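You operate a simulated robot arm through the tools that you are given. There is no shell and no other tool. Be economical: measure what you need, move in short steps, check, and stop when the job is done.

You run a simulated robot arm. Do the job below in one go: nothing can be reset, and whatever is moved stays where it is left.

TASK
Replace the bracket's brown bolt with the green one, oiled and tight.
Fine: brown bolt in the waste tub, rust patch wiped, pad stack back. Set down upright: blue pad stack. What is to be rubbed or washed off counts as gone when no trace of it is left.

The check looks at the end state, three seconds after you hand in, the way a careful person would. Anything else that was tipped, shoved, dropped, spilled or broken makes it a failure.

THE ROBOT
A 7-joint arm with a two-finger parallel gripper, fixed in place. Base frame: the origin is at the foot of the arm, x ahead of it, y to its left, z up; the work surface is at about z = 930. Lengths are in mm, angles in rad, forces in N, time in s.
With the tool pointing down near the work surface it reaches from about 220 to 680 mm from the base axis. Its first joint turns from -1.152 to 1.152 rad. Payload 2.4 kg.
The TCP is the grasp point between the finger pads, 30 mm short of the fingertips. In the tool frame z runs along the fingers and y along their closing line. The gripper opens to 94 mm. The fingers are 28 mm wide and 10 mm thick; the gripper's body (50 by 96 mm) begins 55 mm behind the TCP.
Orientation is that of the tool frame in the base frame, as a unit quaternion [x, y, z, w]. With the fingers straight down and closing along the base's y, the tool's x points along the base's -x, its y along +y and its z along -z.

THE INTERFACE
- The arm moves only by the tool nudge_tool. Its argument "steps" is text: rows parted by semicolons, each of 7 numbers parted by spaces: the shift along the base's x, y, z in mm, then the turn, a rotation vector about the base's x, y, z in degrees, then the finger opening in mm, from 0 to 94. In form: dx dy dz ax ay az grip; .... A call has 1 to 12 rows; each row shifts and turns the commanded pose from where the row before left it. Each row takes 0.2 s and may step no farther than 50 mm and 0.15 rad from the row before; otherwise, or with a gripper value out of range, the whole call is refused. A pose out of reach is approached as far as the arm can. The call stops where the force on the tool passes 90 N (or 10 N more than at its start, if that is more) or the arm is blocked; 0.2 s more then pass. Each finger travels about 153 mm/s and halts on what it meets, pressing with about 30 N; the grip force reading is that of the motor and also rises with nothing between the fingers. The clock runs only during rows and for 0.2 s after the last one: add rows that do not move to give the fingers time. It gives the time, the measured TCP pose, the force on the tool (base axes), the opening and the grip force at its end, in the units of the frame above (readings bear some noise), with the torque about the TCP (base axes, N m) and any sound that the robot's microphone picked up.
- Cameras (640 x 400 px; columns grow to the right, rows downward): "scene" is fixed at [58.5, 494.9, 1448.9]; the picture's right is [-0.51, -0.86, 0.00], its down [-0.45, 0.27, -0.85] and it looks along [0.73, -0.43, -0.53] (base axes); focal length 262 px, centre (320, 200). "wrist" rides on the gripper at [76, 14, -103] in the tool frame; the picture's right is [-0.18, 0.98, 0.00], its down [-0.75, -0.14, -0.64] and it looks along [-0.63, -0.12, 0.77] (tool axes); focal length 243 px, centre (320, 200). There is no depth. A picture from a camera that has moved, and an enlarged one, comes with that camera's place and axes in the base frame and with its lens.
- capture(camera): a new picture of that camera. The clock stands still meanwhile.
- inspect(camera, box): a new picture of the part [left, top, right, bottom] of that camera's present view, enlarged. The clock stands still meanwhile.
- hand_in(): hands the job in; it is judged then, once.

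Go step by step. Nothing tells you positions but the pictures and the camera data: compare them with the known pose of the tool, close in by small moves and look again before you grip or let go. The budget is 120 turns and 64 pictures, counting those below and the enlarged ones. Unless the task says otherwise, let go and move clear before handing in, and close with one line.

The tools are called after "Call:" as a command line: name --argument value ..., lists and objects as JSON in quotes. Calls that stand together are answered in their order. nudge_tool: Moves the arm, as the interface text tells. Its arguments: {"type":"object","properties":{"steps":{"type":"string"}},"required":["steps"]} The other tools are called the same way: capture (camera) takes a picture; inspect (camera, box) takes an enlarged picture of a part of a camera's view; hand_in () hands the job in.

At the start:

```text
time: 0.0
eef_pos: [365.3, 269.5, 1286.2]
ee_rot: [0.0, 1.0, 0.0, 0.0]
wrist_force: [-0.5, 0.6, 0.1]
moment: [0.0, 0.02, -0.01]
gripper_width: 93.9
grasp_force: 0.1
```

scene: 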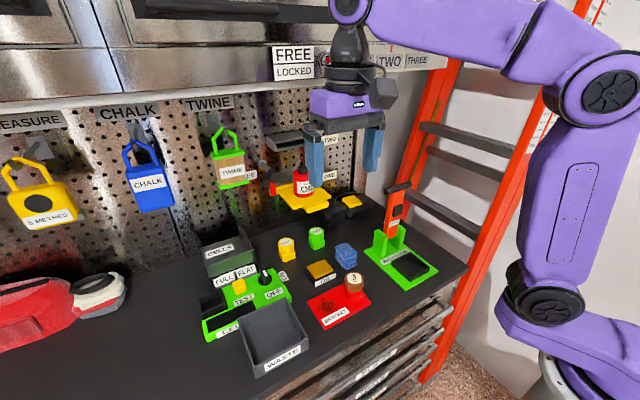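
wrist: 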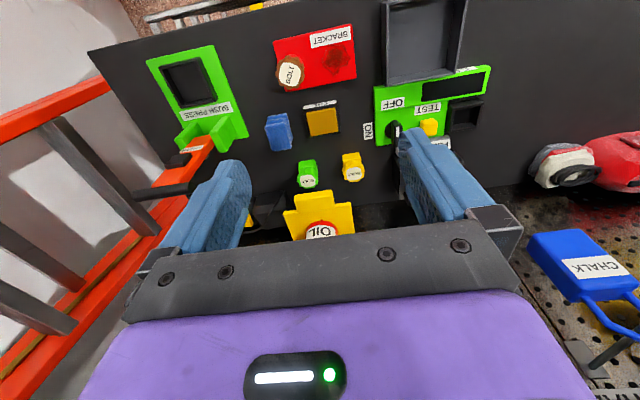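

I see a bench with a red bracket (brown bolt and rust patch), waste tub, green and yellow bolts, a blue block and an oil can. I'll enlarge the views to identify things.

Call:
inspect --camera "scene" --box '[190, 220, 350, 380]'

Call:
inspect --camera "scene" --box '[260, 150, 450, 330]'

Call:
inspect --camera "wrist" --box '[140, 0, 500, 240]'

```text
2.50 times, centred on (270, 300) of scene
camera zoom: at [58.5, 494.9, 1448.9], right [-0.51, -0.86, 0.0], down [-0.45, 0.27, -0.85], along [0.73, -0.43, -0.53], focal length 655 px, centre (445, -50)
```

zoom: 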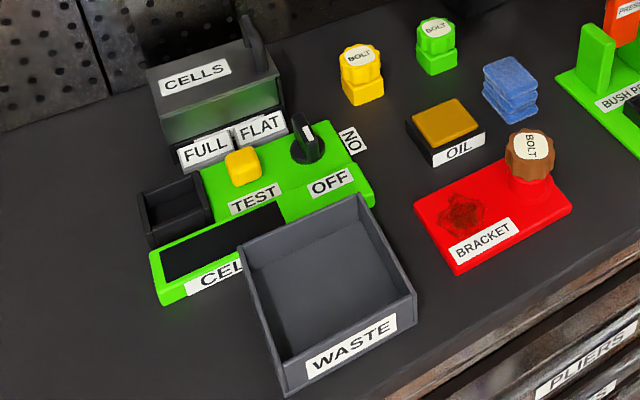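

```text
2.22 times, centred on (355, 240) of scene
camera zoom: at [58.5, 494.9, 1448.9], right [-0.51, -0.86, 0.0], down [-0.45, 0.27, -0.85], along [0.73, -0.43, -0.53], focal length 582 px, centre (242, 111)
```

zoom: 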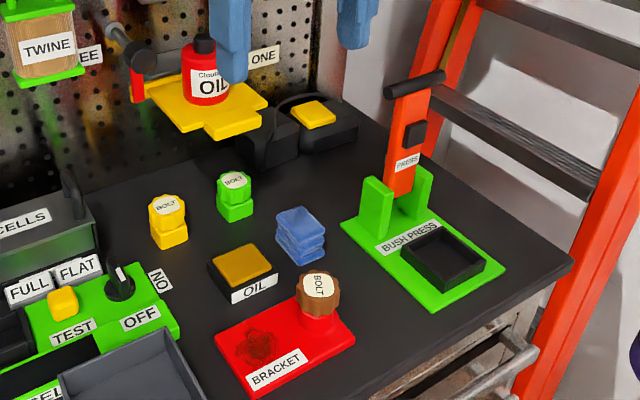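

```text
1.67 times, centred on (320, 120) of wrist
camera zoom: at [289.0, 283.1, 1388.4], right [0.18, 0.98, 0.0], down [0.75, -0.14, 0.64], along [0.63, -0.12, -0.77], focal length 404 px, centre (320, 333)
```

zoom: 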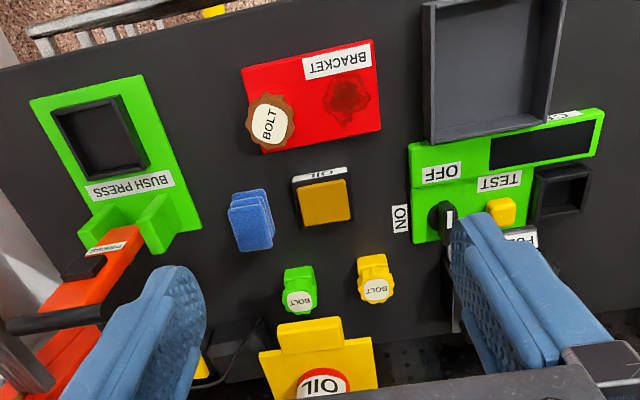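

The brown bolt is at about (369, 222) with its top near z 988, and the green bolt is at about (563, 206) with its top near z 983. I'll move down above the brown bolt for a closer look.

Call:
nudge_tool --steps "0 -24 -48 0 0 0 94; 3 -23 -48 0 0 0 94; 0 0 -48 0 0 0 94; 0 0 -42 0 0 0 94; 0 0 0 0 0 0 94"

Call:
capture --camera "wrist"

```text
refused: row 1 steps farther than a row can; nothing moved
```

```text
58 pictures are left
camera wrist: at [289.0, 283.1, 1388.4], right [0.18, 0.98, 0.0], down [0.75, -0.14, 0.64], along [0.63, -0.12, -0.77], focal length 243 px, centre (320, 200)
```

wrist: 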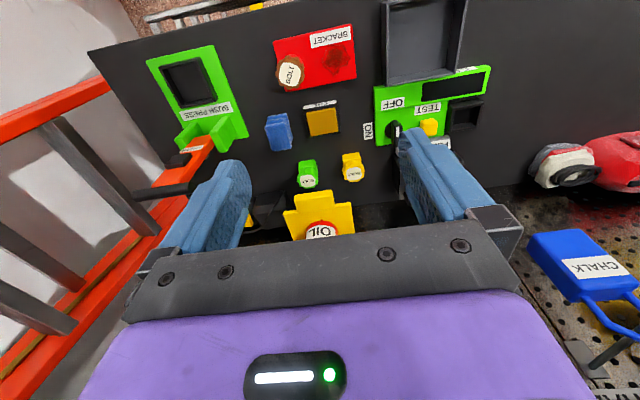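

The row was slightly too long. I'll repeat the approach with smaller steps.

Call:
nudge_tool --steps "0 -12 -45 0 0 0 94; 1 -12 -45 0 0 0 94; 1 -12 -45 0 0 0 94; 1 -11 -45 0 0 0 94; 0 0 -6 0 0 0 94; 0 0 0 0 0 0 94"

```text
time: 1.4
eef_pos: [368.6, 221.2, 1099.0]
ee_rot: [0.0, 1.0, 0.0, 0.0]
wrist_force: [-0.8, 0.7, 0.0]
moment: [-0.03, -0.02, 0.03]
gripper_width: 94.0
grasp_force: 0.0
```

The tool is about 110 mm above the brown bolt, so I'll look from here.

Call:
capture --camera "wrist"

Call:
capture --camera "scene"

```text
57 pictures are left
camera wrist: at [291.8, 234.9, 1201.5], right [0.18, 0.98, 0.0], down [0.75, -0.14, 0.64], along [0.63, -0.12, -0.77], focal length 243 px, centre (320, 200)
```

wrist: 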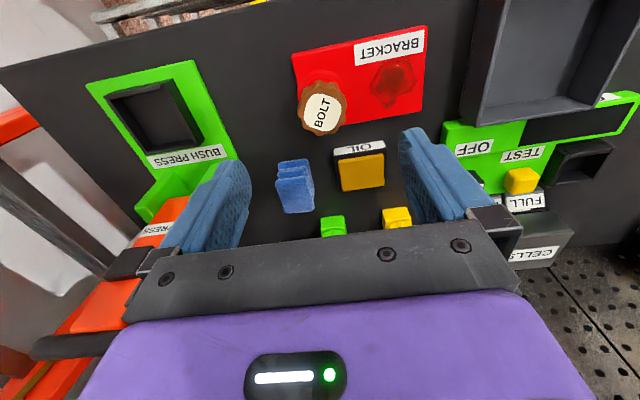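

```text
56 pictures are left
```

scene: 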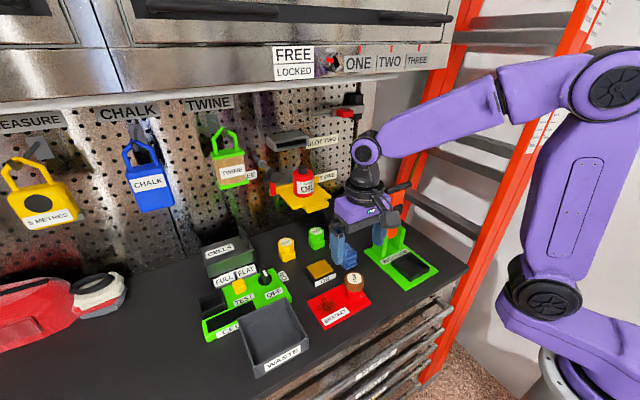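

The brown bolt's head is about 44 mm across, the rust patch is near (372, 292), the oil pad near (463, 253) and the blue stack near (479, 166). I'll enlarge the bolts.

Call:
inspect --camera "wrist" --box '[270, 10, 450, 140]'

Call:
inspect --camera "scene" --box '[270, 220, 380, 330]'

```text
3.08 times, centred on (360, 75) of wrist
camera zoom: at [291.8, 234.9, 1201.5], right [0.18, 0.98, 0.0], down [0.75, -0.14, 0.64], along [0.63, -0.12, -0.77], focal length 746 px, centre (197, 585)
```

zoom: 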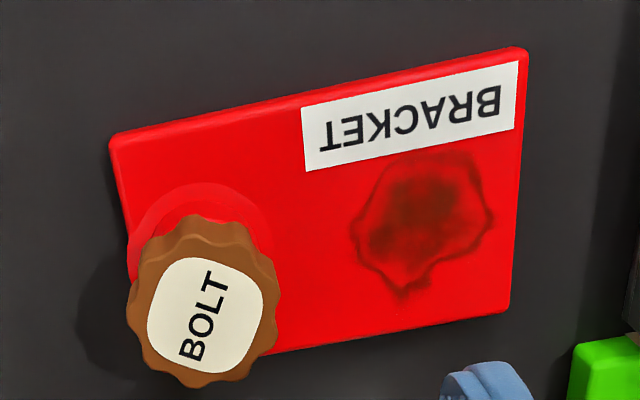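

```text
3.64 times, centred on (325, 275) of scene
camera zoom: at [58.5, 494.9, 1448.9], right [-0.51, -0.86, 0.0], down [-0.45, 0.27, -0.85], along [0.73, -0.43, -0.53], focal length 952 px, centre (302, -73)
```

zoom: 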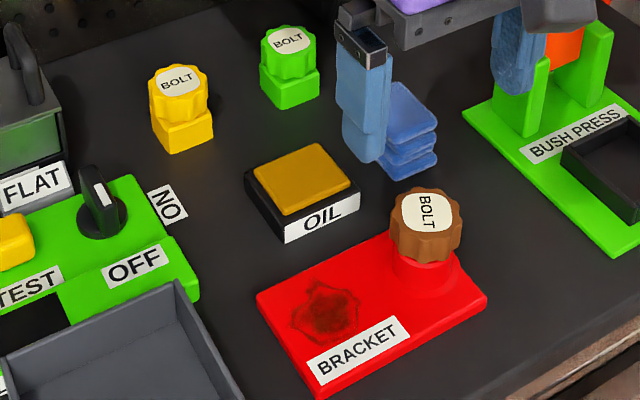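

The brown bolt's centre is at about (368.5, 223), with the head between z 968 and 988. I'll descend with the fingers open and then grip the head.

Call:
nudge_tool --steps "0 1 -40 0 0 0 94; 0 1 -40 0 0 0 94; 0 0 -35 0 0 0 94; 0 0 0 0 0 0 94"

Call:
capture --camera "wrist"

```text
time: 2.4
eef_pos: [370.3, 222.9, 982.7]
ee_rot: [0.0, 1.0, 0.0, 0.0]
wrist_force: [1.3, -0.2, 0.1]
moment: [-0.03, -0.01, 0.01]
gripper_width: 93.9
grasp_force: 0.0
```

```text
53 pictures are left
camera wrist: at [293.5, 237.8, 1086.0], right [0.18, 0.98, 0.0], down [0.75, -0.14, 0.64], along [0.63, -0.12, -0.77], focal length 243 px, centre (320, 200)
```

wrist: 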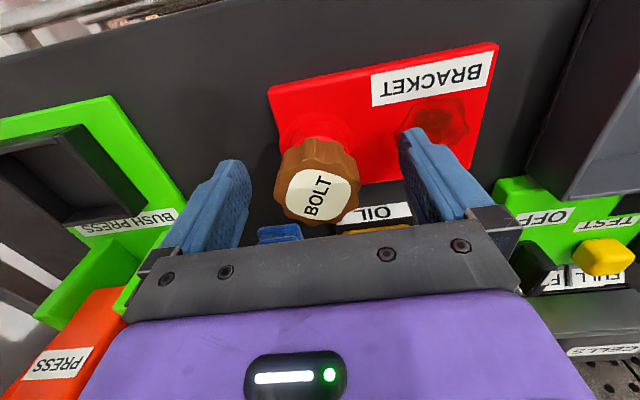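

The bolt is centred between the fingers. I'll close on it.

Call:
nudge_tool --steps "0 0 0 0 0 0 30; 0 0 0 0 0 0 30; 0 0 0 0 0 0 30"

```text
time: 3.2
eef_pos: [368.9, 222.5, 983.7]
ee_rot: [0.0, 1.0, -0.001, -0.001]
wrist_force: [-0.1, -7.0, -1.2]
moment: [-0.03, -0.03, 0.13]
gripper_width: 41.2
grasp_force: 30.1
```

I have the head gripped at 41 mm. I'll turn counter-clockwise a little and watch the force.

Call:
nudge_tool --steps "0 0 0 0 0 8 30; 0 0 0 0 0 8 30; 0 0 0 0 0 8 30; 0 0 0 0 0 8 30"

```text
time: 4.2
eef_pos: [370.4, 223.9, 983.9]
ee_rot: [-0.277, 0.961, 0.0, 0.0]
wrist_force: [11.4, -3.1, -27.0]
moment: [0.0, -0.16, 0.02]
gripper_width: 41.3
grasp_force: 29.7
```

The bolt turned freely, but z force built up. I'll lift 1 mm to see which way relieves it.

Call:
nudge_tool --steps "0 0 0.5 0 0 0 30; 0 0 0.5 0 0 0 30"

```text
time: 4.8
eef_pos: [370.1, 223.2, 985.6]
ee_rot: [-0.276, 0.961, 0.0, -0.001]
wrist_force: [10.8, -6.2, -27.1]
moment: [-0.01, -0.19, 0.01]
gripper_width: 40.8
grasp_force: 30.1
```

The force didn't change. I'll test by going down to learn the sign.

Call:
nudge_tool --steps "0 0 -1 0 0 0 30; 0 0 0 0 0 0 30"

Call:
capture --camera "wrist"

```text
time: 5.4
eef_pos: [369.5, 223.2, 984.7]
ee_rot: [-0.277, 0.961, 0.0, 0.0]
wrist_force: [4.6, -8.7, -0.8]
moment: [-0.19, 0.1, 0.02]
gripper_width: 40.8
grasp_force: 29.7
```

```text
52 pictures are left
camera wrist: at [296.5, 195.1, 1087.6], right [-0.36, 0.93, 0.0], down [0.71, 0.28, 0.64], along [0.6, 0.23, -0.77], focal length 243 px, centre (320, 200)
```

wrist: 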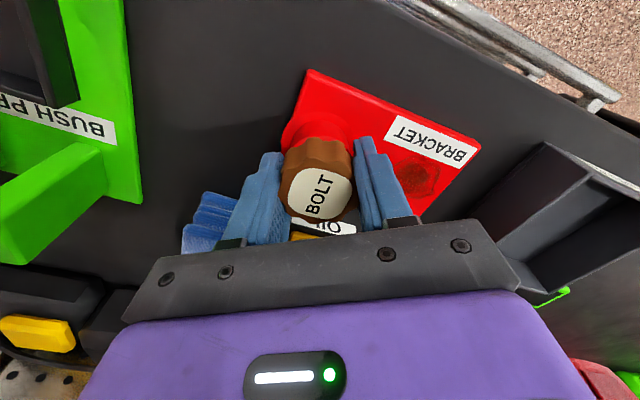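

The label turned with the gripper, so the bolt does rotate. I'll turn 16° more in the same direction to see the trend.

Call:
nudge_tool --steps "0 0 0 0 0 8 30; 0 0 0 0 0 8 30"

Call:
nudge_tool --steps "0 0 0 0 0 8 30; 0 0 0 0 0 8 30; 0 0 0 0 0 8 30"

```text
time: 6.0
eef_pos: [368.3, 224.1, 984.5]
ee_rot: [-0.408, 0.913, 0.001, 0.0]
wrist_force: [5.6, -6.8, 2.3]
moment: [-0.26, 0.02, 0.02]
gripper_width: 40.8
grasp_force: 29.8
```

```text
time: 6.8
eef_pos: [368.5, 222.8, 984.7]
ee_rot: [-0.588, 0.809, 0.0, 0.0]
wrist_force: [5.6, -1.5, 3.0]
moment: [0.0, -0.06, -0.02]
gripper_width: 40.7
grasp_force: 30.1
```

The force is slightly upward now. I'll keep turning.

Call:
nudge_tool --steps "0 0 0 0 0 8 30; 0 0 0 0 0 8 30; 0 0 0 0 0 8 30; 0 0 0 0 0 8 30; 0 0 0 0 0 8 30; 0 0 0 0 0 8 30"

Call:
capture --camera "wrist"

```text
time: 8.2
eef_pos: [367.8, 224.5, 983.8]
ee_rot: [0.867, -0.499, -0.001, 0.001]
wrist_force: [-5.6, -3.7, 15.1]
moment: [-0.02, 0.08, -0.03]
gripper_width: 40.8
grasp_force: 29.9
```

```text
51 pictures are left
camera wrist: at [393.3, 150.8, 1087.6], right [-0.94, -0.33, 0.0], down [-0.26, 0.72, 0.64], along [-0.22, 0.6, -0.77], focal length 243 px, centre (320, 200)
```

wrist: 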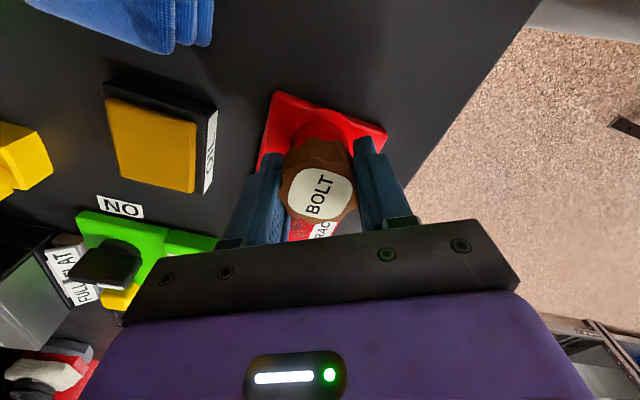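

The bolt turns with the gripper and rises. I'll continue to turn with a small lift.

Call:
nudge_tool --steps "0 0 0.5 0 0 8 30; 0 0 0.1 0 0 8 30; 0 0 0.1 0 0 8 30; 0 0 0.1 0 0 8 30; 0 0 0.1 0 0 8 30; 0 0 0.1 0 0 8 30"

```text
time: 9.6
eef_pos: [368.6, 224.7, 985.1]
ee_rot: [0.995, -0.102, 0.0, 0.001]
wrist_force: [-1.1, -0.2, -0.3]
moment: [0.0, 0.0, 0.02]
gripper_width: 40.1
grasp_force: 29.9
```

The force is now near zero at 168°. I'll keep turning to find the wrist limit.

Call:
nudge_tool --steps "0 0 0.1 0 0 8 30; 0 0 0.1 0 0 8 30; 0 0 0.1 0 0 8 30; 0 0 0.1 0 0 8 30; 0 0 0.1 0 0 8 30; 0 0 0.1 0 0 8 30"

```text
time: 11.0
eef_pos: [369.5, 224.2, 986.9]
ee_rot: [0.95, 0.311, 0.0, 0.0]
wrist_force: [-0.3, -0.5, 0.7]
moment: [0.01, -0.02, 0.02]
gripper_width: 40.1
grasp_force: 29.7
```

All forces are about zero, so the bolt may be free. I'll lift gently.

Call:
nudge_tool --steps "0 0 1 0 0 0 30; 0 0 1 0 0 0 30; 0 0 2 0 0 0 30; 0 0 2 0 0 0 30"

Call:
capture --camera "wrist"

Call:
inspect --camera "scene" --box '[290, 220, 400, 330]'

```text
time: 12.0
eef_pos: [368.0, 224.5, 991.4]
ee_rot: [0.951, 0.31, 0.0, -0.001]
wrist_force: [0.0, -0.3, -1.3]
moment: [0.05, -0.01, 0.03]
gripper_width: 40.3
grasp_force: 29.5
```

```text
50 pictures are left
camera wrist: at [438.9, 256.9, 1094.9], right [0.43, -0.9, 0.0], down [-0.69, -0.33, 0.64], along [-0.58, -0.28, -0.77], focal length 243 px, centre (320, 200)
```

wrist: 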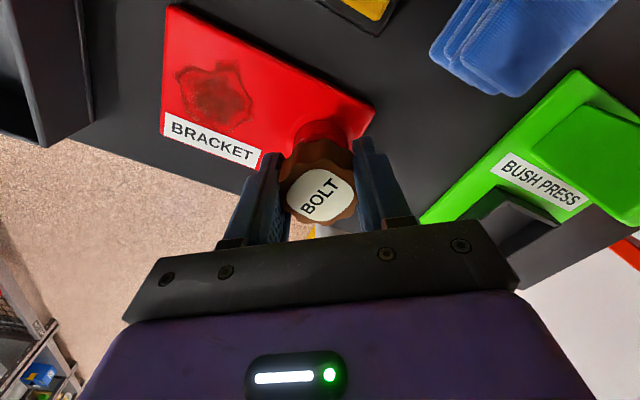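

```text
3.64 times, centred on (345, 275) of scene
camera zoom: at [58.5, 494.9, 1448.9], right [-0.51, -0.86, 0.0], down [-0.45, 0.27, -0.85], along [0.73, -0.43, -0.53], focal length 952 px, centre (229, -73)
```

zoom: 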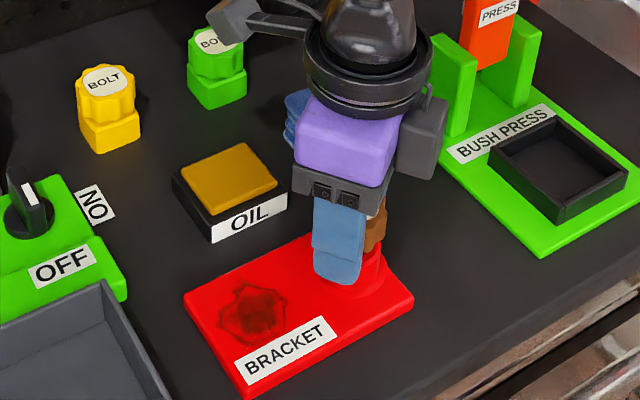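

The bolt seems to come up freely. I'll lift it well clear and check.

Call:
nudge_tool --steps "0 0 10 0 0 0 30; 0 0 20 0 0 0 30; 0 0 30 0 0 0 30; 0 0 40 0 0 0 30; 0 0 30 0 0 0 30; 0 0 0 0 0 0 30"

Call:
inspect --camera "scene" --box '[290, 200, 400, 330]'

```text
time: 13.4
eef_pos: [368.8, 223.7, 1121.3]
ee_rot: [0.951, 0.309, 0.0, 0.0]
wrist_force: [-0.4, 0.6, -0.4]
moment: [-0.02, -0.03, 0.04]
gripper_width: 39.7
grasp_force: 29.8
```

```text
3.08 times, centred on (345, 265) of scene
camera zoom: at [58.5, 494.9, 1448.9], right [-0.51, -0.86, 0.0], down [-0.45, 0.27, -0.85], along [0.73, -0.43, -0.53], focal length 806 px, centre (243, 0)
```

zoom: 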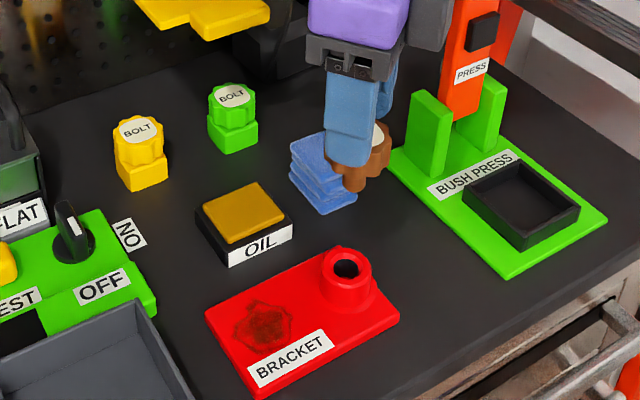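

The bolt is out and held. I'll carry it over the waste tub near (365, 424) while unwinding the wrist.

Call:
nudge_tool --steps "0 16 0 0 0 -8 30; 0 17 0 0 0 -8 30; 0 17 0 0 0 -8 30; 0 17 0 0 0 -8 30; 0 17 0 0 0 -8 30; 0 17 0 0 0 -8 30; 0 17 0 0 0 -8 30; 0 17 0 0 0 -8 30; 0 17 0 0 0 -8 30; 0 17 0 0 0 -8 30; 0 16 0 0 0 -8 30; -3 15 0 0 0 -8 30"

Call:
nudge_tool --steps "0 0 0 0 0 -8 30; 0 0 0 0 0 -8 30; 0 0 0 0 0 -8 30; 0 0 0 0 0 -8 30; 0 0 0 0 0 -8 30; 0 0 0 0 0 -8 30; 0 0 0 0 0 -8 30; 0 0 0 0 0 -8 30; 0 0 0 0 0 -8 30; 0 0 0 0 0 -8 30; 0 0 0 0 0 -8 30; 0 0 0 0 0 -8 30"

Call:
capture --camera "wrist"

Call:
capture --camera "scene"

```text
time: 16.0
eef_pos: [364.6, 424.5, 1121.0]
ee_rot: [0.865, -0.501, 0.0, -0.001]
wrist_force: [0.9, 0.1, -0.1]
moment: [0.0, 0.01, 0.03]
gripper_width: 39.6
grasp_force: 30.1
```

```text
time: 18.6
eef_pos: [364.8, 424.6, 1121.1]
ee_rot: [-0.206, 0.979, 0.0, 0.0]
wrist_force: [0.4, -0.1, -1.2]
moment: [0.03, -0.03, -0.01]
gripper_width: 39.2
grasp_force: 30.1
```

```text
47 pictures are left
camera wrist: at [289.5, 406.1, 1225.2], right [-0.23, 0.97, 0.0], down [0.75, 0.17, 0.64], along [0.63, 0.15, -0.77], focal length 243 px, centre (320, 200)
```

wrist: 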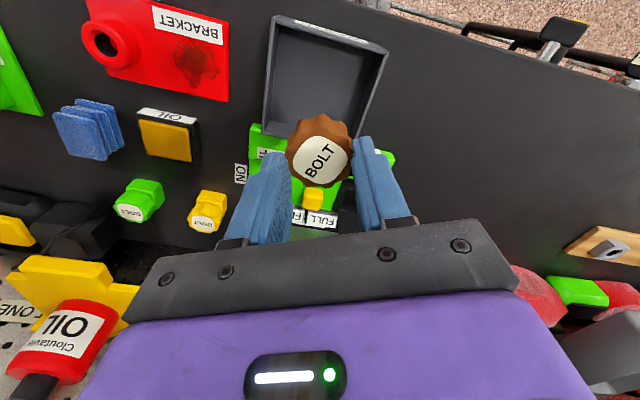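

```text
46 pictures are left
```

scene: 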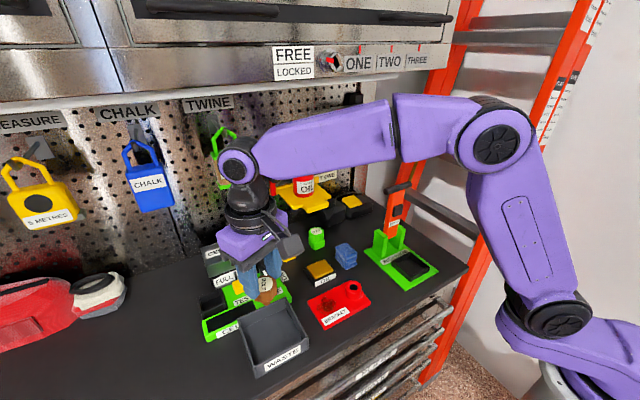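

The tub spans about x 310–417 and y 372–472, so I'm over its centre. I'll straighten the wrist and lower the bolt inside.

Call:
nudge_tool --steps "0 -1 -30 0 0 -8 30; 0 0 -40 0 0 -8 30; 0 0 -35 0 0 -8 30; 0 0 -20 0 0 0 30; 0 0 -10 0 0 0 30; 0 0 0 0 0 0 30"

Call:
inspect --camera "scene" --box '[200, 230, 340, 390]'

```text
time: 20.0
eef_pos: [367.1, 423.8, 988.4]
ee_rot: [0.0, 1.0, 0.002, 0.003]
wrist_force: [4.9, 2.1, 27.3]
moment: [0.09, -0.21, 0.02]
gripper_width: 39.4
grasp_force: 30.2
```

```text
2.50 times, centred on (270, 310) of scene
camera zoom: at [58.3, 494.6, 1449.1], right [-0.51, -0.86, 0.0], down [-0.45, 0.27, -0.85], along [0.73, -0.43, -0.53], focal length 655 px, centre (445, -75)
```

zoom: 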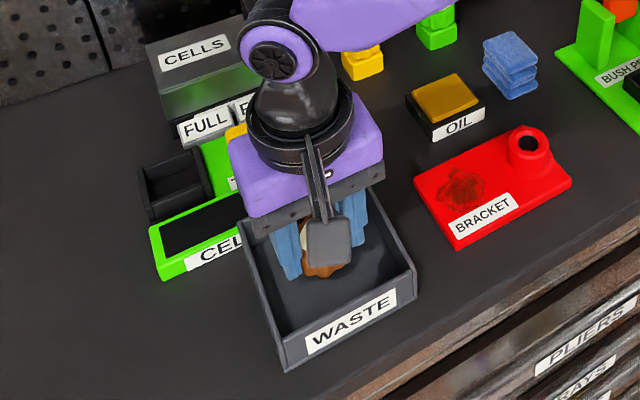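

The bolt tip has touched the tub floor. I'll open modestly and lift out.

Call:
nudge_tool --steps "0 0 1 0 0 0 30; 0 0 0 0 0 0 62; 0 0 0 0 0 0 62; 0 0 20 0 0 0 62; 0 0 40 0 0 0 62; 0 0 45 0 0 0 62; 0 0 35 0 0 0 62; 0 0 0 0 0 0 62"

Call:
inspect --camera "scene" --box '[200, 230, 340, 390]'

```text
time: 21.8
eef_pos: [367.1, 424.2, 1127.7]
ee_rot: [0.0, 1.0, 0.0, 0.0]
wrist_force: [0.5, 0.8, -0.5]
moment: [0.0, -0.01, -0.01]
gripper_width: 62.0
grasp_force: 0.1
```

```text
2.50 times, centred on (270, 310) of scene
camera zoom: at [58.5, 494.9, 1448.9], right [-0.51, -0.86, 0.0], down [-0.45, 0.27, -0.85], along [0.73, -0.43, -0.53], focal length 655 px, centre (445, -75)
```

zoom: 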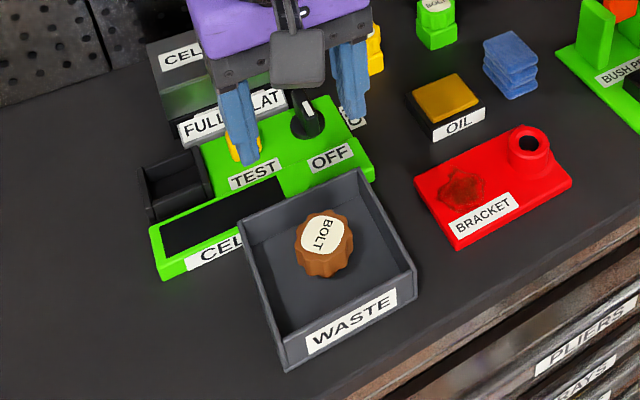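

The brown bolt is in the tub. Next I'll go to the blue pad stack near (479, 166).

Call:
nudge_tool --steps "16 -37 -10 0 0 0 94; 16 -37 -10 0 0 0 94; 16 -37 -10 0 0 0 94; 16 -37 -10 0 0 0 94; 16 -37 -10 0 0 0 94; 16 -37 -10 0 0 0 94; 16 -36 -10 0 0 0 94; 0 0 0 0 0 0 94"

Call:
capture --camera "wrist"

```text
time: 23.6
eef_pos: [475.1, 164.1, 1057.3]
ee_rot: [0.001, 1.0, 0.0, 0.0]
wrist_force: [0.2, -0.6, 0.6]
moment: [-0.01, -0.02, -0.03]
gripper_width: 93.8
grasp_force: 0.0
```

```text
43 pictures are left
camera wrist: at [399.3, 178.0, 1160.6], right [0.18, 0.98, 0.0], down [0.75, -0.14, 0.64], along [0.63, -0.12, -0.77], focal length 243 px, centre (320, 200)
```

wrist: 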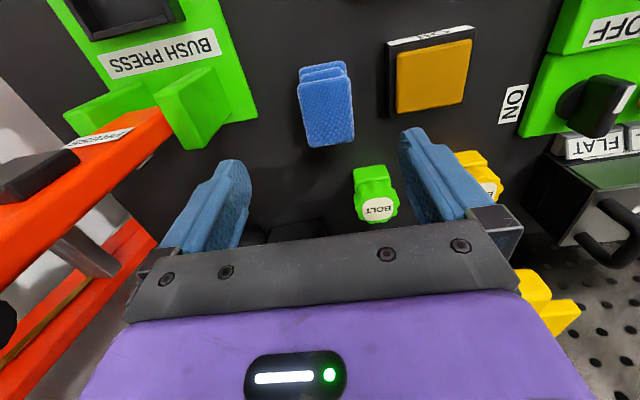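

The stack top is about 55 by 40 mm, centred at (475, 168). I'll zoom in to check its layers before gripping.

Call:
inspect --camera "wrist" --box '[270, 40, 410, 230]'

Call:
inspect --camera "scene" --box '[290, 225, 380, 315]'

```text
2.11 times, centred on (340, 135) of wrist
camera zoom: at [399.3, 178.0, 1160.6], right [0.18, 0.98, 0.0], down [0.75, -0.14, 0.64], along [0.63, -0.12, -0.77], focal length 511 px, centre (278, 337)
```

zoom: 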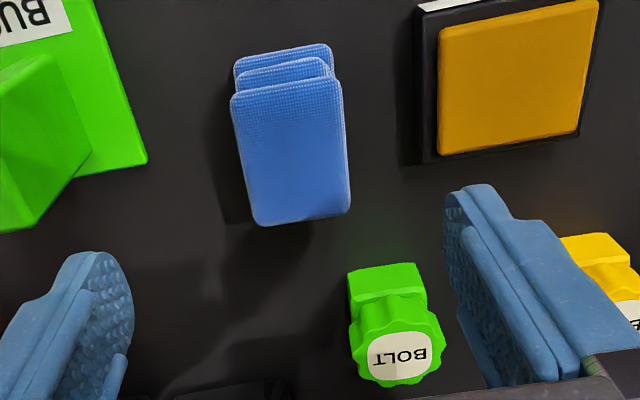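

```text
4.44 times, centred on (335, 270) of scene
camera zoom: at [58.6, 494.9, 1448.9], right [-0.51, -0.86, 0.0], down [-0.45, 0.27, -0.85], along [0.73, -0.43, -0.53], focal length 1164 px, centre (253, -111)
```

zoom: 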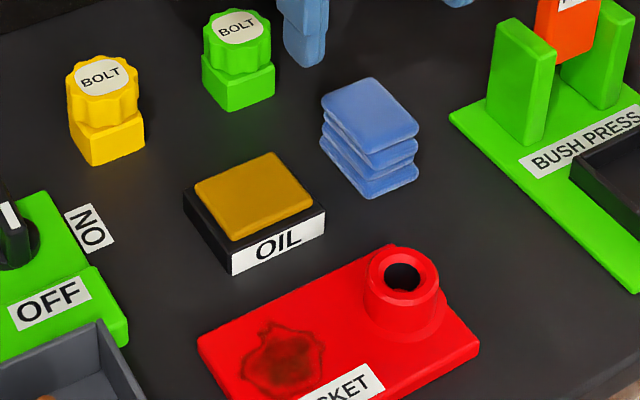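

The stack has three layers. I'll descend around it with the fingertips a few mm off the bench and close.

Call:
nudge_tool --steps "0 4 -40 0 0 0 94; 0 0 -40 0 0 0 94; 0 0 -11 0 0 0 94; 0 0 0 0 0 0 94"

Call:
capture --camera "wrist"

```text
time: 24.4
eef_pos: [477.7, 170.3, 978.1]
ee_rot: [-0.004, 1.0, 0.003, 0.002]
wrist_force: [-15.1, -9.2, 27.3]
moment: [1.18, 0.79, 0.9]
gripper_width: 88.9
grasp_force: 0.0
stopped in row 4: the force on the tool passed its limit (the readings are from after the stop); the commanded pose is now the measured one
```

```text
40 pictures are left
camera wrist: at [399.7, 183.5, 1080.0], right [0.18, 0.98, 0.01], down [0.75, -0.14, 0.65], along [0.64, -0.11, -0.76], focal length 243 px, centre (320, 200)
```

wrist: 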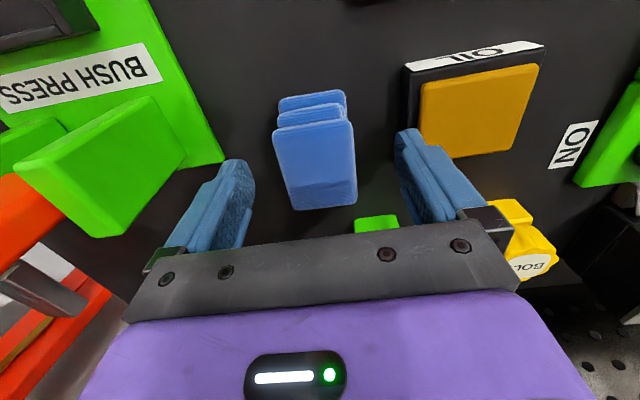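

A finger caught the edge of the oil tray, since the opening was too wide. I'll lift, narrow the opening to 60 and check.

Call:
nudge_tool --steps "0 0 10 0 0 0 94; 0 0 30 0 0 0 94; 0 0 0 0 0 0 60; 0 0 0 0 0 0 60"

Call:
capture --camera "wrist"

Call:
inspect --camera "scene" --box '[290, 225, 380, 315]'

```text
time: 25.4
eef_pos: [477.7, 171.3, 1016.0]
ee_rot: [-0.001, 1.0, 0.004, 0.004]
wrist_force: [0.2, -0.4, 0.0]
moment: [0.05, 0.01, -0.01]
gripper_width: 60.1
grasp_force: 0.1
```

```text
39 pictures are left
camera wrist: at [401.2, 184.8, 1117.4], right [0.18, 0.98, 0.01], down [0.75, -0.14, 0.65], along [0.64, -0.11, -0.76], focal length 243 px, centre (320, 200)
```

wrist: 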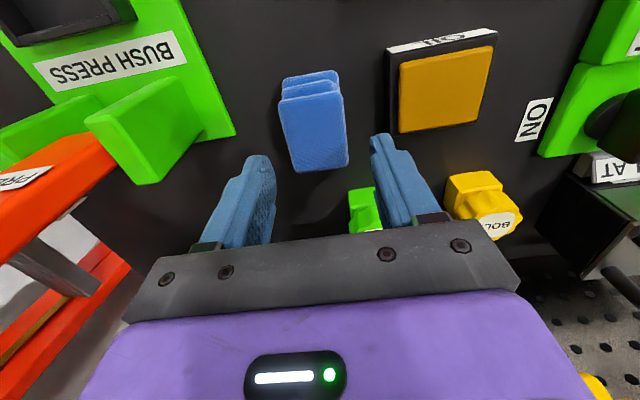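

```text
4.44 times, centred on (335, 270) of scene
camera zoom: at [58.5, 494.9, 1448.9], right [-0.51, -0.86, 0.0], down [-0.45, 0.27, -0.85], along [0.73, -0.43, -0.53], focal length 1164 px, centre (253, -111)
```

zoom: 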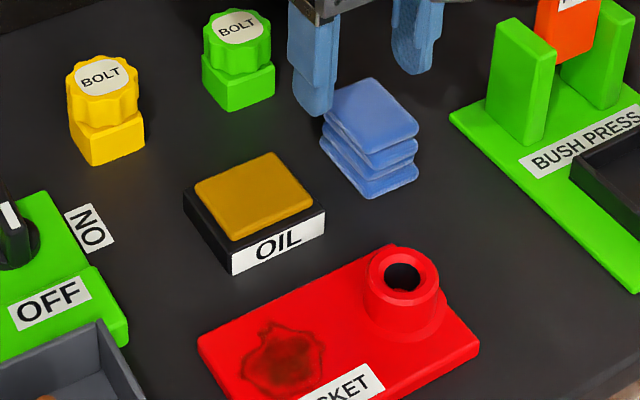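

Nothing has moved. I'll retry with the narrower opening, correcting the small tilt and offset.

Call:
nudge_tool --steps "-2 -2 -20 -0.46 0.46 0 60; 0 0 -20 0 0 0 60; 0 0 -10 0 0 0 60; 0 0 0 0 0 0 60"

```text
time: 26.4
eef_pos: [477.1, 169.5, 965.4]
ee_rot: [-0.002, 1.0, 0.0, 0.0]
wrist_force: [0.4, 0.3, 0.2]
moment: [0.0, 0.0, 0.02]
gripper_width: 60.0
grasp_force: 0.0
```

The tool is at grip height with no contact. I'll close.

Call:
nudge_tool --steps "0 0 0 0 0 0 25; 0 0 0 0 0 0 25; 0 0 0 0 0 0 25"

Call:
capture --camera "wrist"

```text
time: 27.2
eef_pos: [474.9, 169.9, 965.7]
ee_rot: [-0.002, 1.0, 0.0, 0.001]
wrist_force: [0.6, -0.4, 0.5]
moment: [0.0, 0.0, 0.02]
gripper_width: 43.2
grasp_force: 29.8
```

```text
37 pictures are left
camera wrist: at [399.6, 183.6, 1069.3], right [0.18, 0.98, 0.0], down [0.75, -0.14, 0.64], along [0.63, -0.12, -0.77], focal length 243 px, centre (320, 200)
```

wrist: 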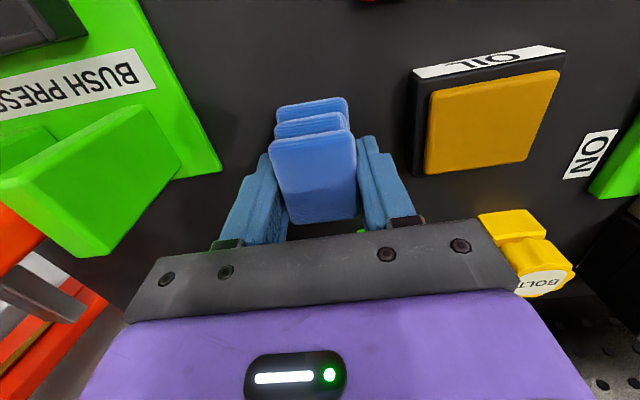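

The stack is gripped at (476, 169.6, 965.5). I'll lift it and carry it over the rust patch near (369, 294).

Call:
nudge_tool --steps "0 0 20 0 0 0 25; 0 0 35 0 0 0 25; -27 31 0 0 0 0 25; -27 31 0 0 0 0 25; -27 31 0 0 0 0 25; -26 31 0 0 0 0 25; 0 0 -20 0 0 0 25; 0 0 -13 0 0 0 25; 0 0 0 0 0 0 25"

Call:
capture --camera "wrist"

Call:
inspect --camera "scene" --box '[260, 225, 400, 335]'

```text
time: 29.2
eef_pos: [370.1, 294.1, 989.0]
ee_rot: [-0.002, 1.0, 0.001, -0.001]
wrist_force: [0.6, 0.1, -1.3]
moment: [-0.04, 0.01, 0.0]
gripper_width: 43.6
grasp_force: 29.8
```

```text
36 pictures are left
camera wrist: at [293.2, 308.2, 1091.6], right [0.18, 0.98, 0.0], down [0.75, -0.14, 0.64], along [0.63, -0.12, -0.77], focal length 243 px, centre (320, 200)
```

wrist: 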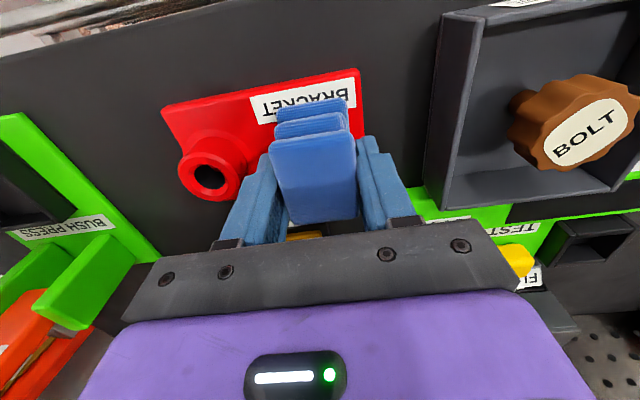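

```text
3.64 times, centred on (330, 280) of scene
camera zoom: at [58.5, 494.9, 1448.9], right [-0.51, -0.86, 0.0], down [-0.45, 0.27, -0.85], along [0.73, -0.43, -0.53], focal length 952 px, centre (284, -91)
```

zoom: 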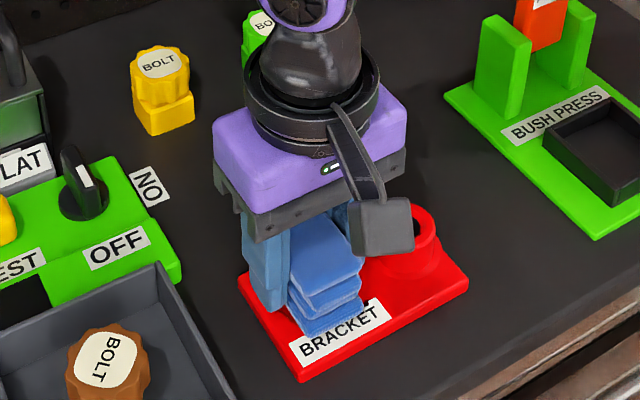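

The stack is over the patch. I'll creep down to contact.

Call:
nudge_tool --steps "0 0 -4 0 0 0 25; 0 0 -3 0 0 0 25; 0 0 -2 0 0 0 25; 0 0 -1 0 0 0 25"

```text
time: 30.2
eef_pos: [370.0, 293.5, 979.0]
ee_rot: [-0.001, 1.0, 0.001, 0.0]
wrist_force: [-1.7, 1.6, 6.5]
moment: [-0.05, 0.14, -0.02]
gripper_width: 43.2
grasp_force: 30.0
```

Contact was made at z 979 with 6.5 N. I'll press slightly more and rub.

Call:
nudge_tool --steps "0 0 -0.3 0 0 0 25; 8 0 0 0 0 0 25; 8 0 0 0 0 0 25; -8 0 0 0 0 0 25; -8 0 0 0 0 0 25; -8 0 0 0 0 0 25; -8 0 0 0 0 0 25; 8 4 0 0 0 0 25; 8 4 0 0 0 0 25; 0 -8 0 0 0 0 25; 0 -8 0 0 0 0 25; 0 8 0 0 0 0 25"

```text
time: 32.8
eef_pos: [369.4, 293.4, 977.7]
ee_rot: [-0.002, 1.0, 0.0, -0.001]
wrist_force: [0.2, -1.8, 2.7]
moment: [-0.03, -0.05, 0.0]
gripper_width: 43.4
grasp_force: 29.9
```

Pressure dropped to 2.7 N. I'll press a bit more and make another set of strokes.

Call:
nudge_tool --steps "0 0 -0.6 0 0 0 25; 10 6 0 0 0 0 25; -10 0 0 0 0 0 25; -10 0 0 0 0 0 25; -6 -6 0 0 0 0 25; 8 0 0 0 0 0 25; 10 0 0 0 0 0 25; 8 0 0 0 0 0 25; 0 -6 0 0 0 0 25; -10 0 0 0 0 0 25; -10 0 0 0 0 0 25; 10 6 0 0 0 0 25"

Call:
nudge_tool --steps "0 0 20 0 0 0 25; 0 0 35 0 0 0 25; 27 -31 0 0 0 0 25; 27 -31 0 0 0 0 25; 0 0 0 0 0 0 25"

Call:
inspect --camera "scene" --box '[260, 225, 400, 335]'

```text
time: 35.4
eef_pos: [367.5, 291.8, 976.8]
ee_rot: [-0.002, 1.0, -0.004, -0.002]
wrist_force: [-14.6, -13.6, 42.3]
moment: [-0.23, 0.07, -0.07]
gripper_width: 43.4
grasp_force: 29.4
```

```text
time: 36.6
eef_pos: [424.5, 229.2, 1034.1]
ee_rot: [-0.001, 1.0, 0.001, 0.0]
wrist_force: [-0.1, 0.3, -1.0]
moment: [-0.01, -0.01, -0.02]
gripper_width: 43.4
grasp_force: 29.7
```

```text
3.64 times, centred on (330, 280) of scene
camera zoom: at [58.6, 494.9, 1448.9], right [-0.51, -0.86, 0.0], down [-0.45, 0.27, -0.85], along [0.73, -0.43, -0.53], focal length 952 px, centre (284, -91)
```

zoom: 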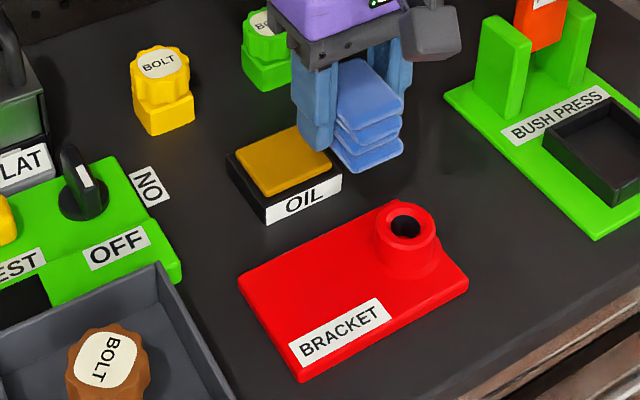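

The rust patch is gone. I'll return the stack to where it stood.

Call:
nudge_tool --steps "26 -30 0 0 0 0 25; 25 -29.5 0 0 0 0 25; 0 0 -30 0 0 0 25; 0 0 -30 0 0 0 25; 0 0 -4 0 0 0 25; 0 0 -2 0 0 0 25; 0 0 -1 0 0 0 25; 0 0 0 0 0 0 25"

```text
time: 38.4
eef_pos: [473.8, 171.8, 965.7]
ee_rot: [-0.001, 1.0, 0.0, 0.0]
wrist_force: [-0.5, 0.1, -0.5]
moment: [0.0, -0.01, 0.01]
gripper_width: 43.3
grasp_force: 30.1
```

Call:
nudge_tool --steps "1 -1 -1 0 0 0 25; 0 0 -1 0 0 0 25; 0 0 0 0 0 0 25"

```text
time: 39.2
eef_pos: [474.8, 172.4, 966.0]
ee_rot: [-0.002, 1.0, 0.0, 0.001]
wrist_force: [-13.1, 3.5, 42.9]
moment: [0.02, 0.26, 0.0]
gripper_width: 43.6
grasp_force: 30.0
```

The stack is on the bench. I'll ease off, open to 60 and lift.

Call:
nudge_tool --steps "0 0 1 0 0 0 25; 0 0 0 0 0 0 60; 0 0 0 0 0 0 60; 0 0 15 0 0 0 60; 0 0 35 0 0 0 60; 0 0 45 0 0 0 60; 0 0 0 0 0 0 60"

Call:
capture --camera "wrist"

Call:
inspect --camera "scene" --box '[290, 225, 380, 315]'

```text
time: 40.8
eef_pos: [476.3, 170.7, 1058.5]
ee_rot: [-0.001, 1.0, 0.0, 0.0]
wrist_force: [0.5, 0.3, -1.1]
moment: [0.0, 0.01, -0.03]
gripper_width: 59.7
grasp_force: 0.0
```

```text
33 pictures are left
camera wrist: at [399.9, 184.6, 1162.4], right [0.18, 0.98, 0.0], down [0.75, -0.14, 0.64], along [0.63, -0.12, -0.77], focal length 243 px, centre (320, 200)
```

wrist: 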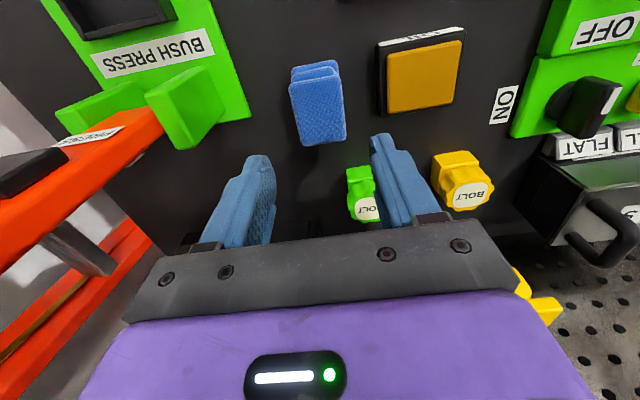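

```text
4.44 times, centred on (335, 270) of scene
camera zoom: at [58.5, 494.9, 1448.9], right [-0.51, -0.86, 0.0], down [-0.45, 0.27, -0.85], along [0.73, -0.43, -0.53], focal length 1164 px, centre (253, -111)
```

zoom: 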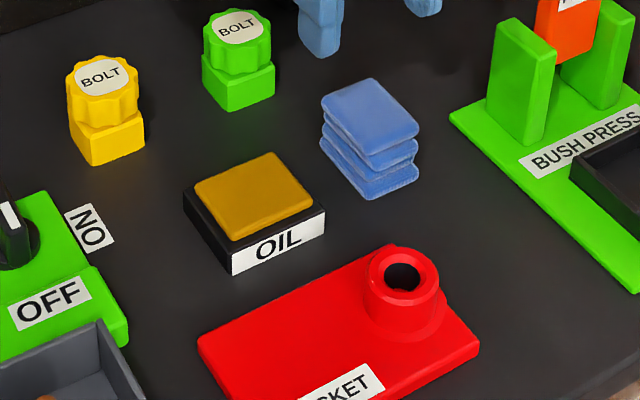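

The stack is back exactly where it was and the bracket is clean. The yellow shelf with the oil bottle may overhang the green bolt, so I'll back off and look before approaching.

Call:
nudge_tool --steps "-25 10 30 0 0 0 60; -25 10 30 0 0 0 60; -25 10 30 0 0 0 60; 0 0 0 0 0 0 60"

Call:
capture --camera "wrist"

Call:
inspect --camera "scene" --box '[250, 140, 380, 260]'

```text
time: 41.8
eef_pos: [399.1, 200.5, 1148.0]
ee_rot: [-0.002, 1.0, 0.001, 0.0]
wrist_force: [0.1, 0.1, 0.9]
moment: [-0.01, -0.03, 0.0]
gripper_width: 59.8
grasp_force: 0.1
```

```text
31 pictures are left
camera wrist: at [321.8, 214.6, 1251.0], right [0.18, 0.98, 0.0], down [0.75, -0.14, 0.64], along [0.63, -0.12, -0.77], focal length 243 px, centre (320, 200)
```

wrist: 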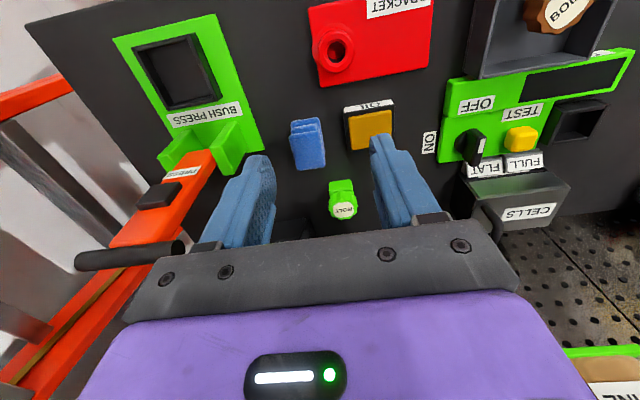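

```text
3.33 times, centred on (315, 200) of scene
camera zoom: at [58.5, 494.9, 1448.9], right [-0.51, -0.86, 0.0], down [-0.45, 0.27, -0.85], along [0.73, -0.43, -0.53], focal length 873 px, centre (337, 200)
```

zoom: 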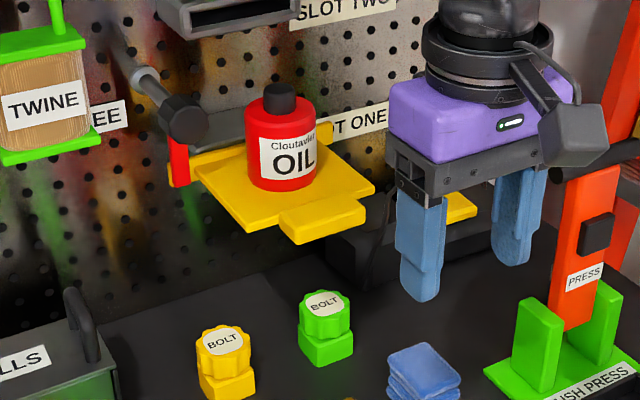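

The yellow shelf (front edge about x 518, z 1076–1092) overhangs the green bolt at about (564–573, 205). I'll approach with the gripper tilted about 54° so the hand stays in front of the shelf, tilting first at a safe distance.

Call:
nudge_tool --steps "10 0.8 -12 0 -7.7 0 60; 10 0.8 -12 0 -7.7 0 60; 10 0.8 -12 0 -7.7 0 60; 10 0.8 -12 0 -7.7 0 60; 10 0.8 -12 0 -7.7 0 60; 10 0.8 -12 0 -7.7 0 60; 10 0.7 -12 0 -7.8 0 60; 0 0 0 0 0 0 60"

Call:
capture --camera "wrist"

Call:
capture --camera "scene"

```text
time: 43.6
eef_pos: [468.2, 206.2, 1064.8]
ee_rot: [-0.002, 0.891, -0.001, 0.453]
wrist_force: [0.2, 0.7, -0.1]
moment: [-0.01, -0.01, 0.01]
gripper_width: 59.9
grasp_force: 0.1
```

```text
29 pictures are left
camera wrist: at [341.3, 221.1, 1063.7], right [0.11, 0.98, 0.15], down [-0.08, -0.14, 0.99], along [0.99, -0.12, 0.06], focal length 243 px, centre (320, 200)
```

wrist: 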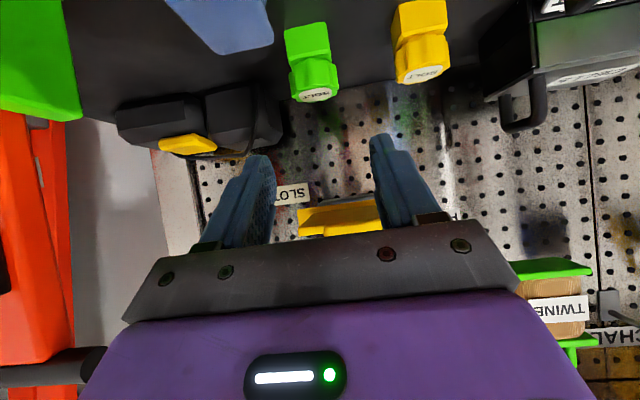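

```text
28 pictures are left
```

scene: 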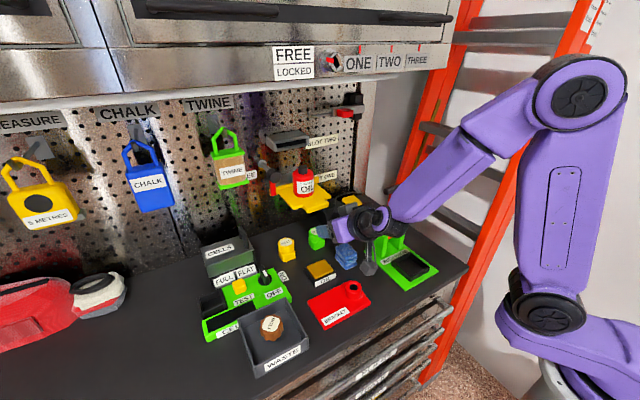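

From the level view the bolt top is at about (567, 203.5, 983), and the shelf underside is near 1078. I'll move in low at TCP z 1018, stopping short to check.

Call:
nudge_tool --steps "12 -1 -24 0 0 0 70; 12 -1 -22 0 0 0 70; 15 -0.5 0 0 0 0 70; 15 0 0 0 0 0 70; 10 0 0 0 0 0 70; 0 0 0 0 0 0 70"

Call:
capture --camera "wrist"

Call:
inspect --camera "scene" --box '[260, 160, 400, 290]'

```text
time: 45.0
eef_pos: [533.4, 205.1, 1017.7]
ee_rot: [-0.002, 0.891, 0.0, 0.454]
wrist_force: [0.5, 0.3, -0.4]
moment: [-0.01, 0.0, 0.0]
gripper_width: 69.9
grasp_force: 0.0
```

```text
27 pictures are left
camera wrist: at [406.2, 218.2, 1017.1], right [0.11, 0.98, 0.15], down [-0.08, -0.14, 0.99], along [0.99, -0.12, 0.06], focal length 243 px, centre (320, 200)
```

wrist: 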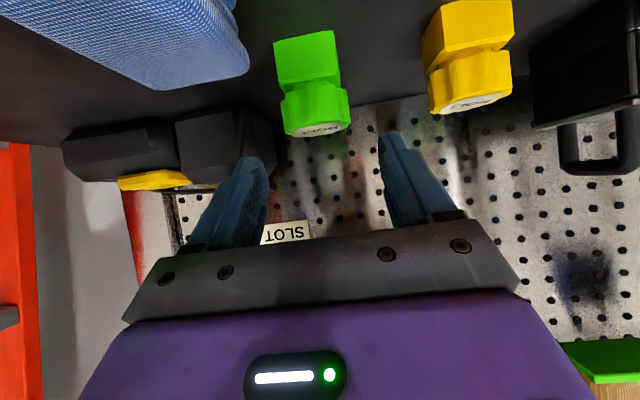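

```text
3.08 times, centred on (330, 225) of scene
camera zoom: at [58.5, 494.9, 1448.9], right [-0.51, -0.86, 0.0], down [-0.45, 0.27, -0.85], along [0.73, -0.43, -0.53], focal length 806 px, centre (289, 123)
```

zoom: 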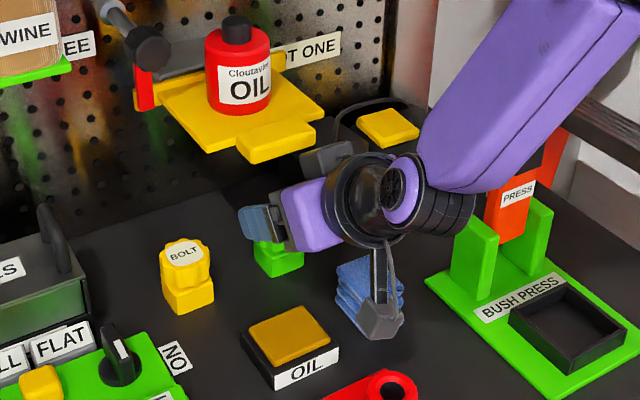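

The bolt is centred between the fingers. I'll move the last 14 mm forward and then down.

Call:
nudge_tool --steps "7 0 0 0 0 0 70; 7 0 0 0 0 0 70; 0 0 -10 0 0 0 70; 0 0 -10 0 0 0 70; 0 0 -6 0 0 0 70; 0 0 -4 0 0 0 70; 0 0 0 0 0 0 70"

Call:
capture --camera "wrist"

```text
time: 46.6
eef_pos: [548.0, 203.0, 987.9]
ee_rot: [-0.001, 0.891, -0.001, 0.454]
wrist_force: [0.7, 0.3, 0.2]
moment: [0.0, -0.01, -0.02]
gripper_width: 69.9
grasp_force: 0.1
```

```text
25 pictures are left
camera wrist: at [420.1, 217.5, 987.4], right [0.11, 0.98, 0.15], down [-0.08, -0.14, 0.99], along [0.99, -0.12, 0.06], focal length 243 px, centre (320, 200)
```

wrist: 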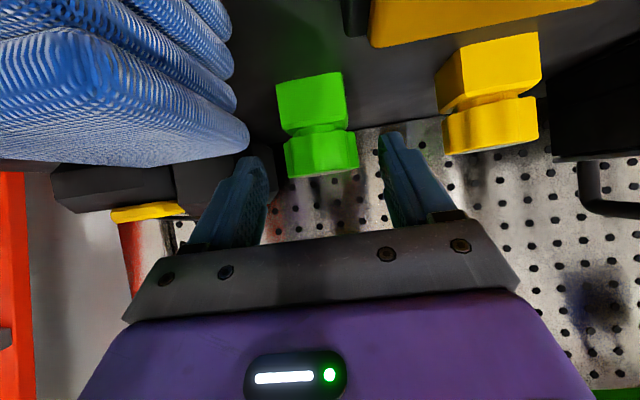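

The fingers straddle the head. I'll close.

Call:
nudge_tool --steps "0 0 0 0 0 0 30; 0 0 0 0 0 0 30; 0 0 0 0 0 0 30"

```text
time: 47.4
eef_pos: [547.2, 204.4, 989.0]
ee_rot: [-0.002, 0.891, -0.001, 0.454]
wrist_force: [0.5, -0.6, 0.2]
moment: [-0.01, -0.07, 0.01]
gripper_width: 40.7
grasp_force: 30.0
```

I have the bolt gripped at 40.7 mm. I'll lift slowly.

Call:
nudge_tool --steps "0 0 3 0 0 0 30; 0 0 5 0 0 0 30; 0 0 5 0 0 0 30; 0 0 0 0 0 0 30"

Call:
capture --camera "wrist"

```text
time: 48.4
eef_pos: [548.3, 204.0, 1002.3]
ee_rot: [-0.002, 0.891, 0.0, 0.454]
wrist_force: [0.4, -0.3, -0.2]
moment: [-0.01, 0.01, -0.02]
gripper_width: 40.6
grasp_force: 30.3
```

```text
24 pictures are left
camera wrist: at [420.3, 217.8, 1000.8], right [0.11, 0.98, 0.15], down [-0.08, -0.14, 0.99], along [0.99, -0.12, 0.06], focal length 243 px, centre (320, 200)
```

wrist: 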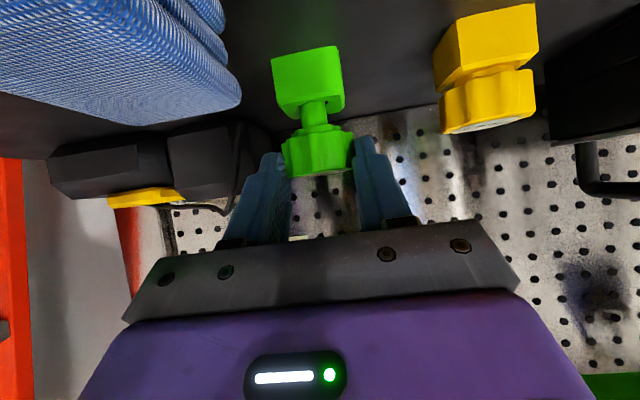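

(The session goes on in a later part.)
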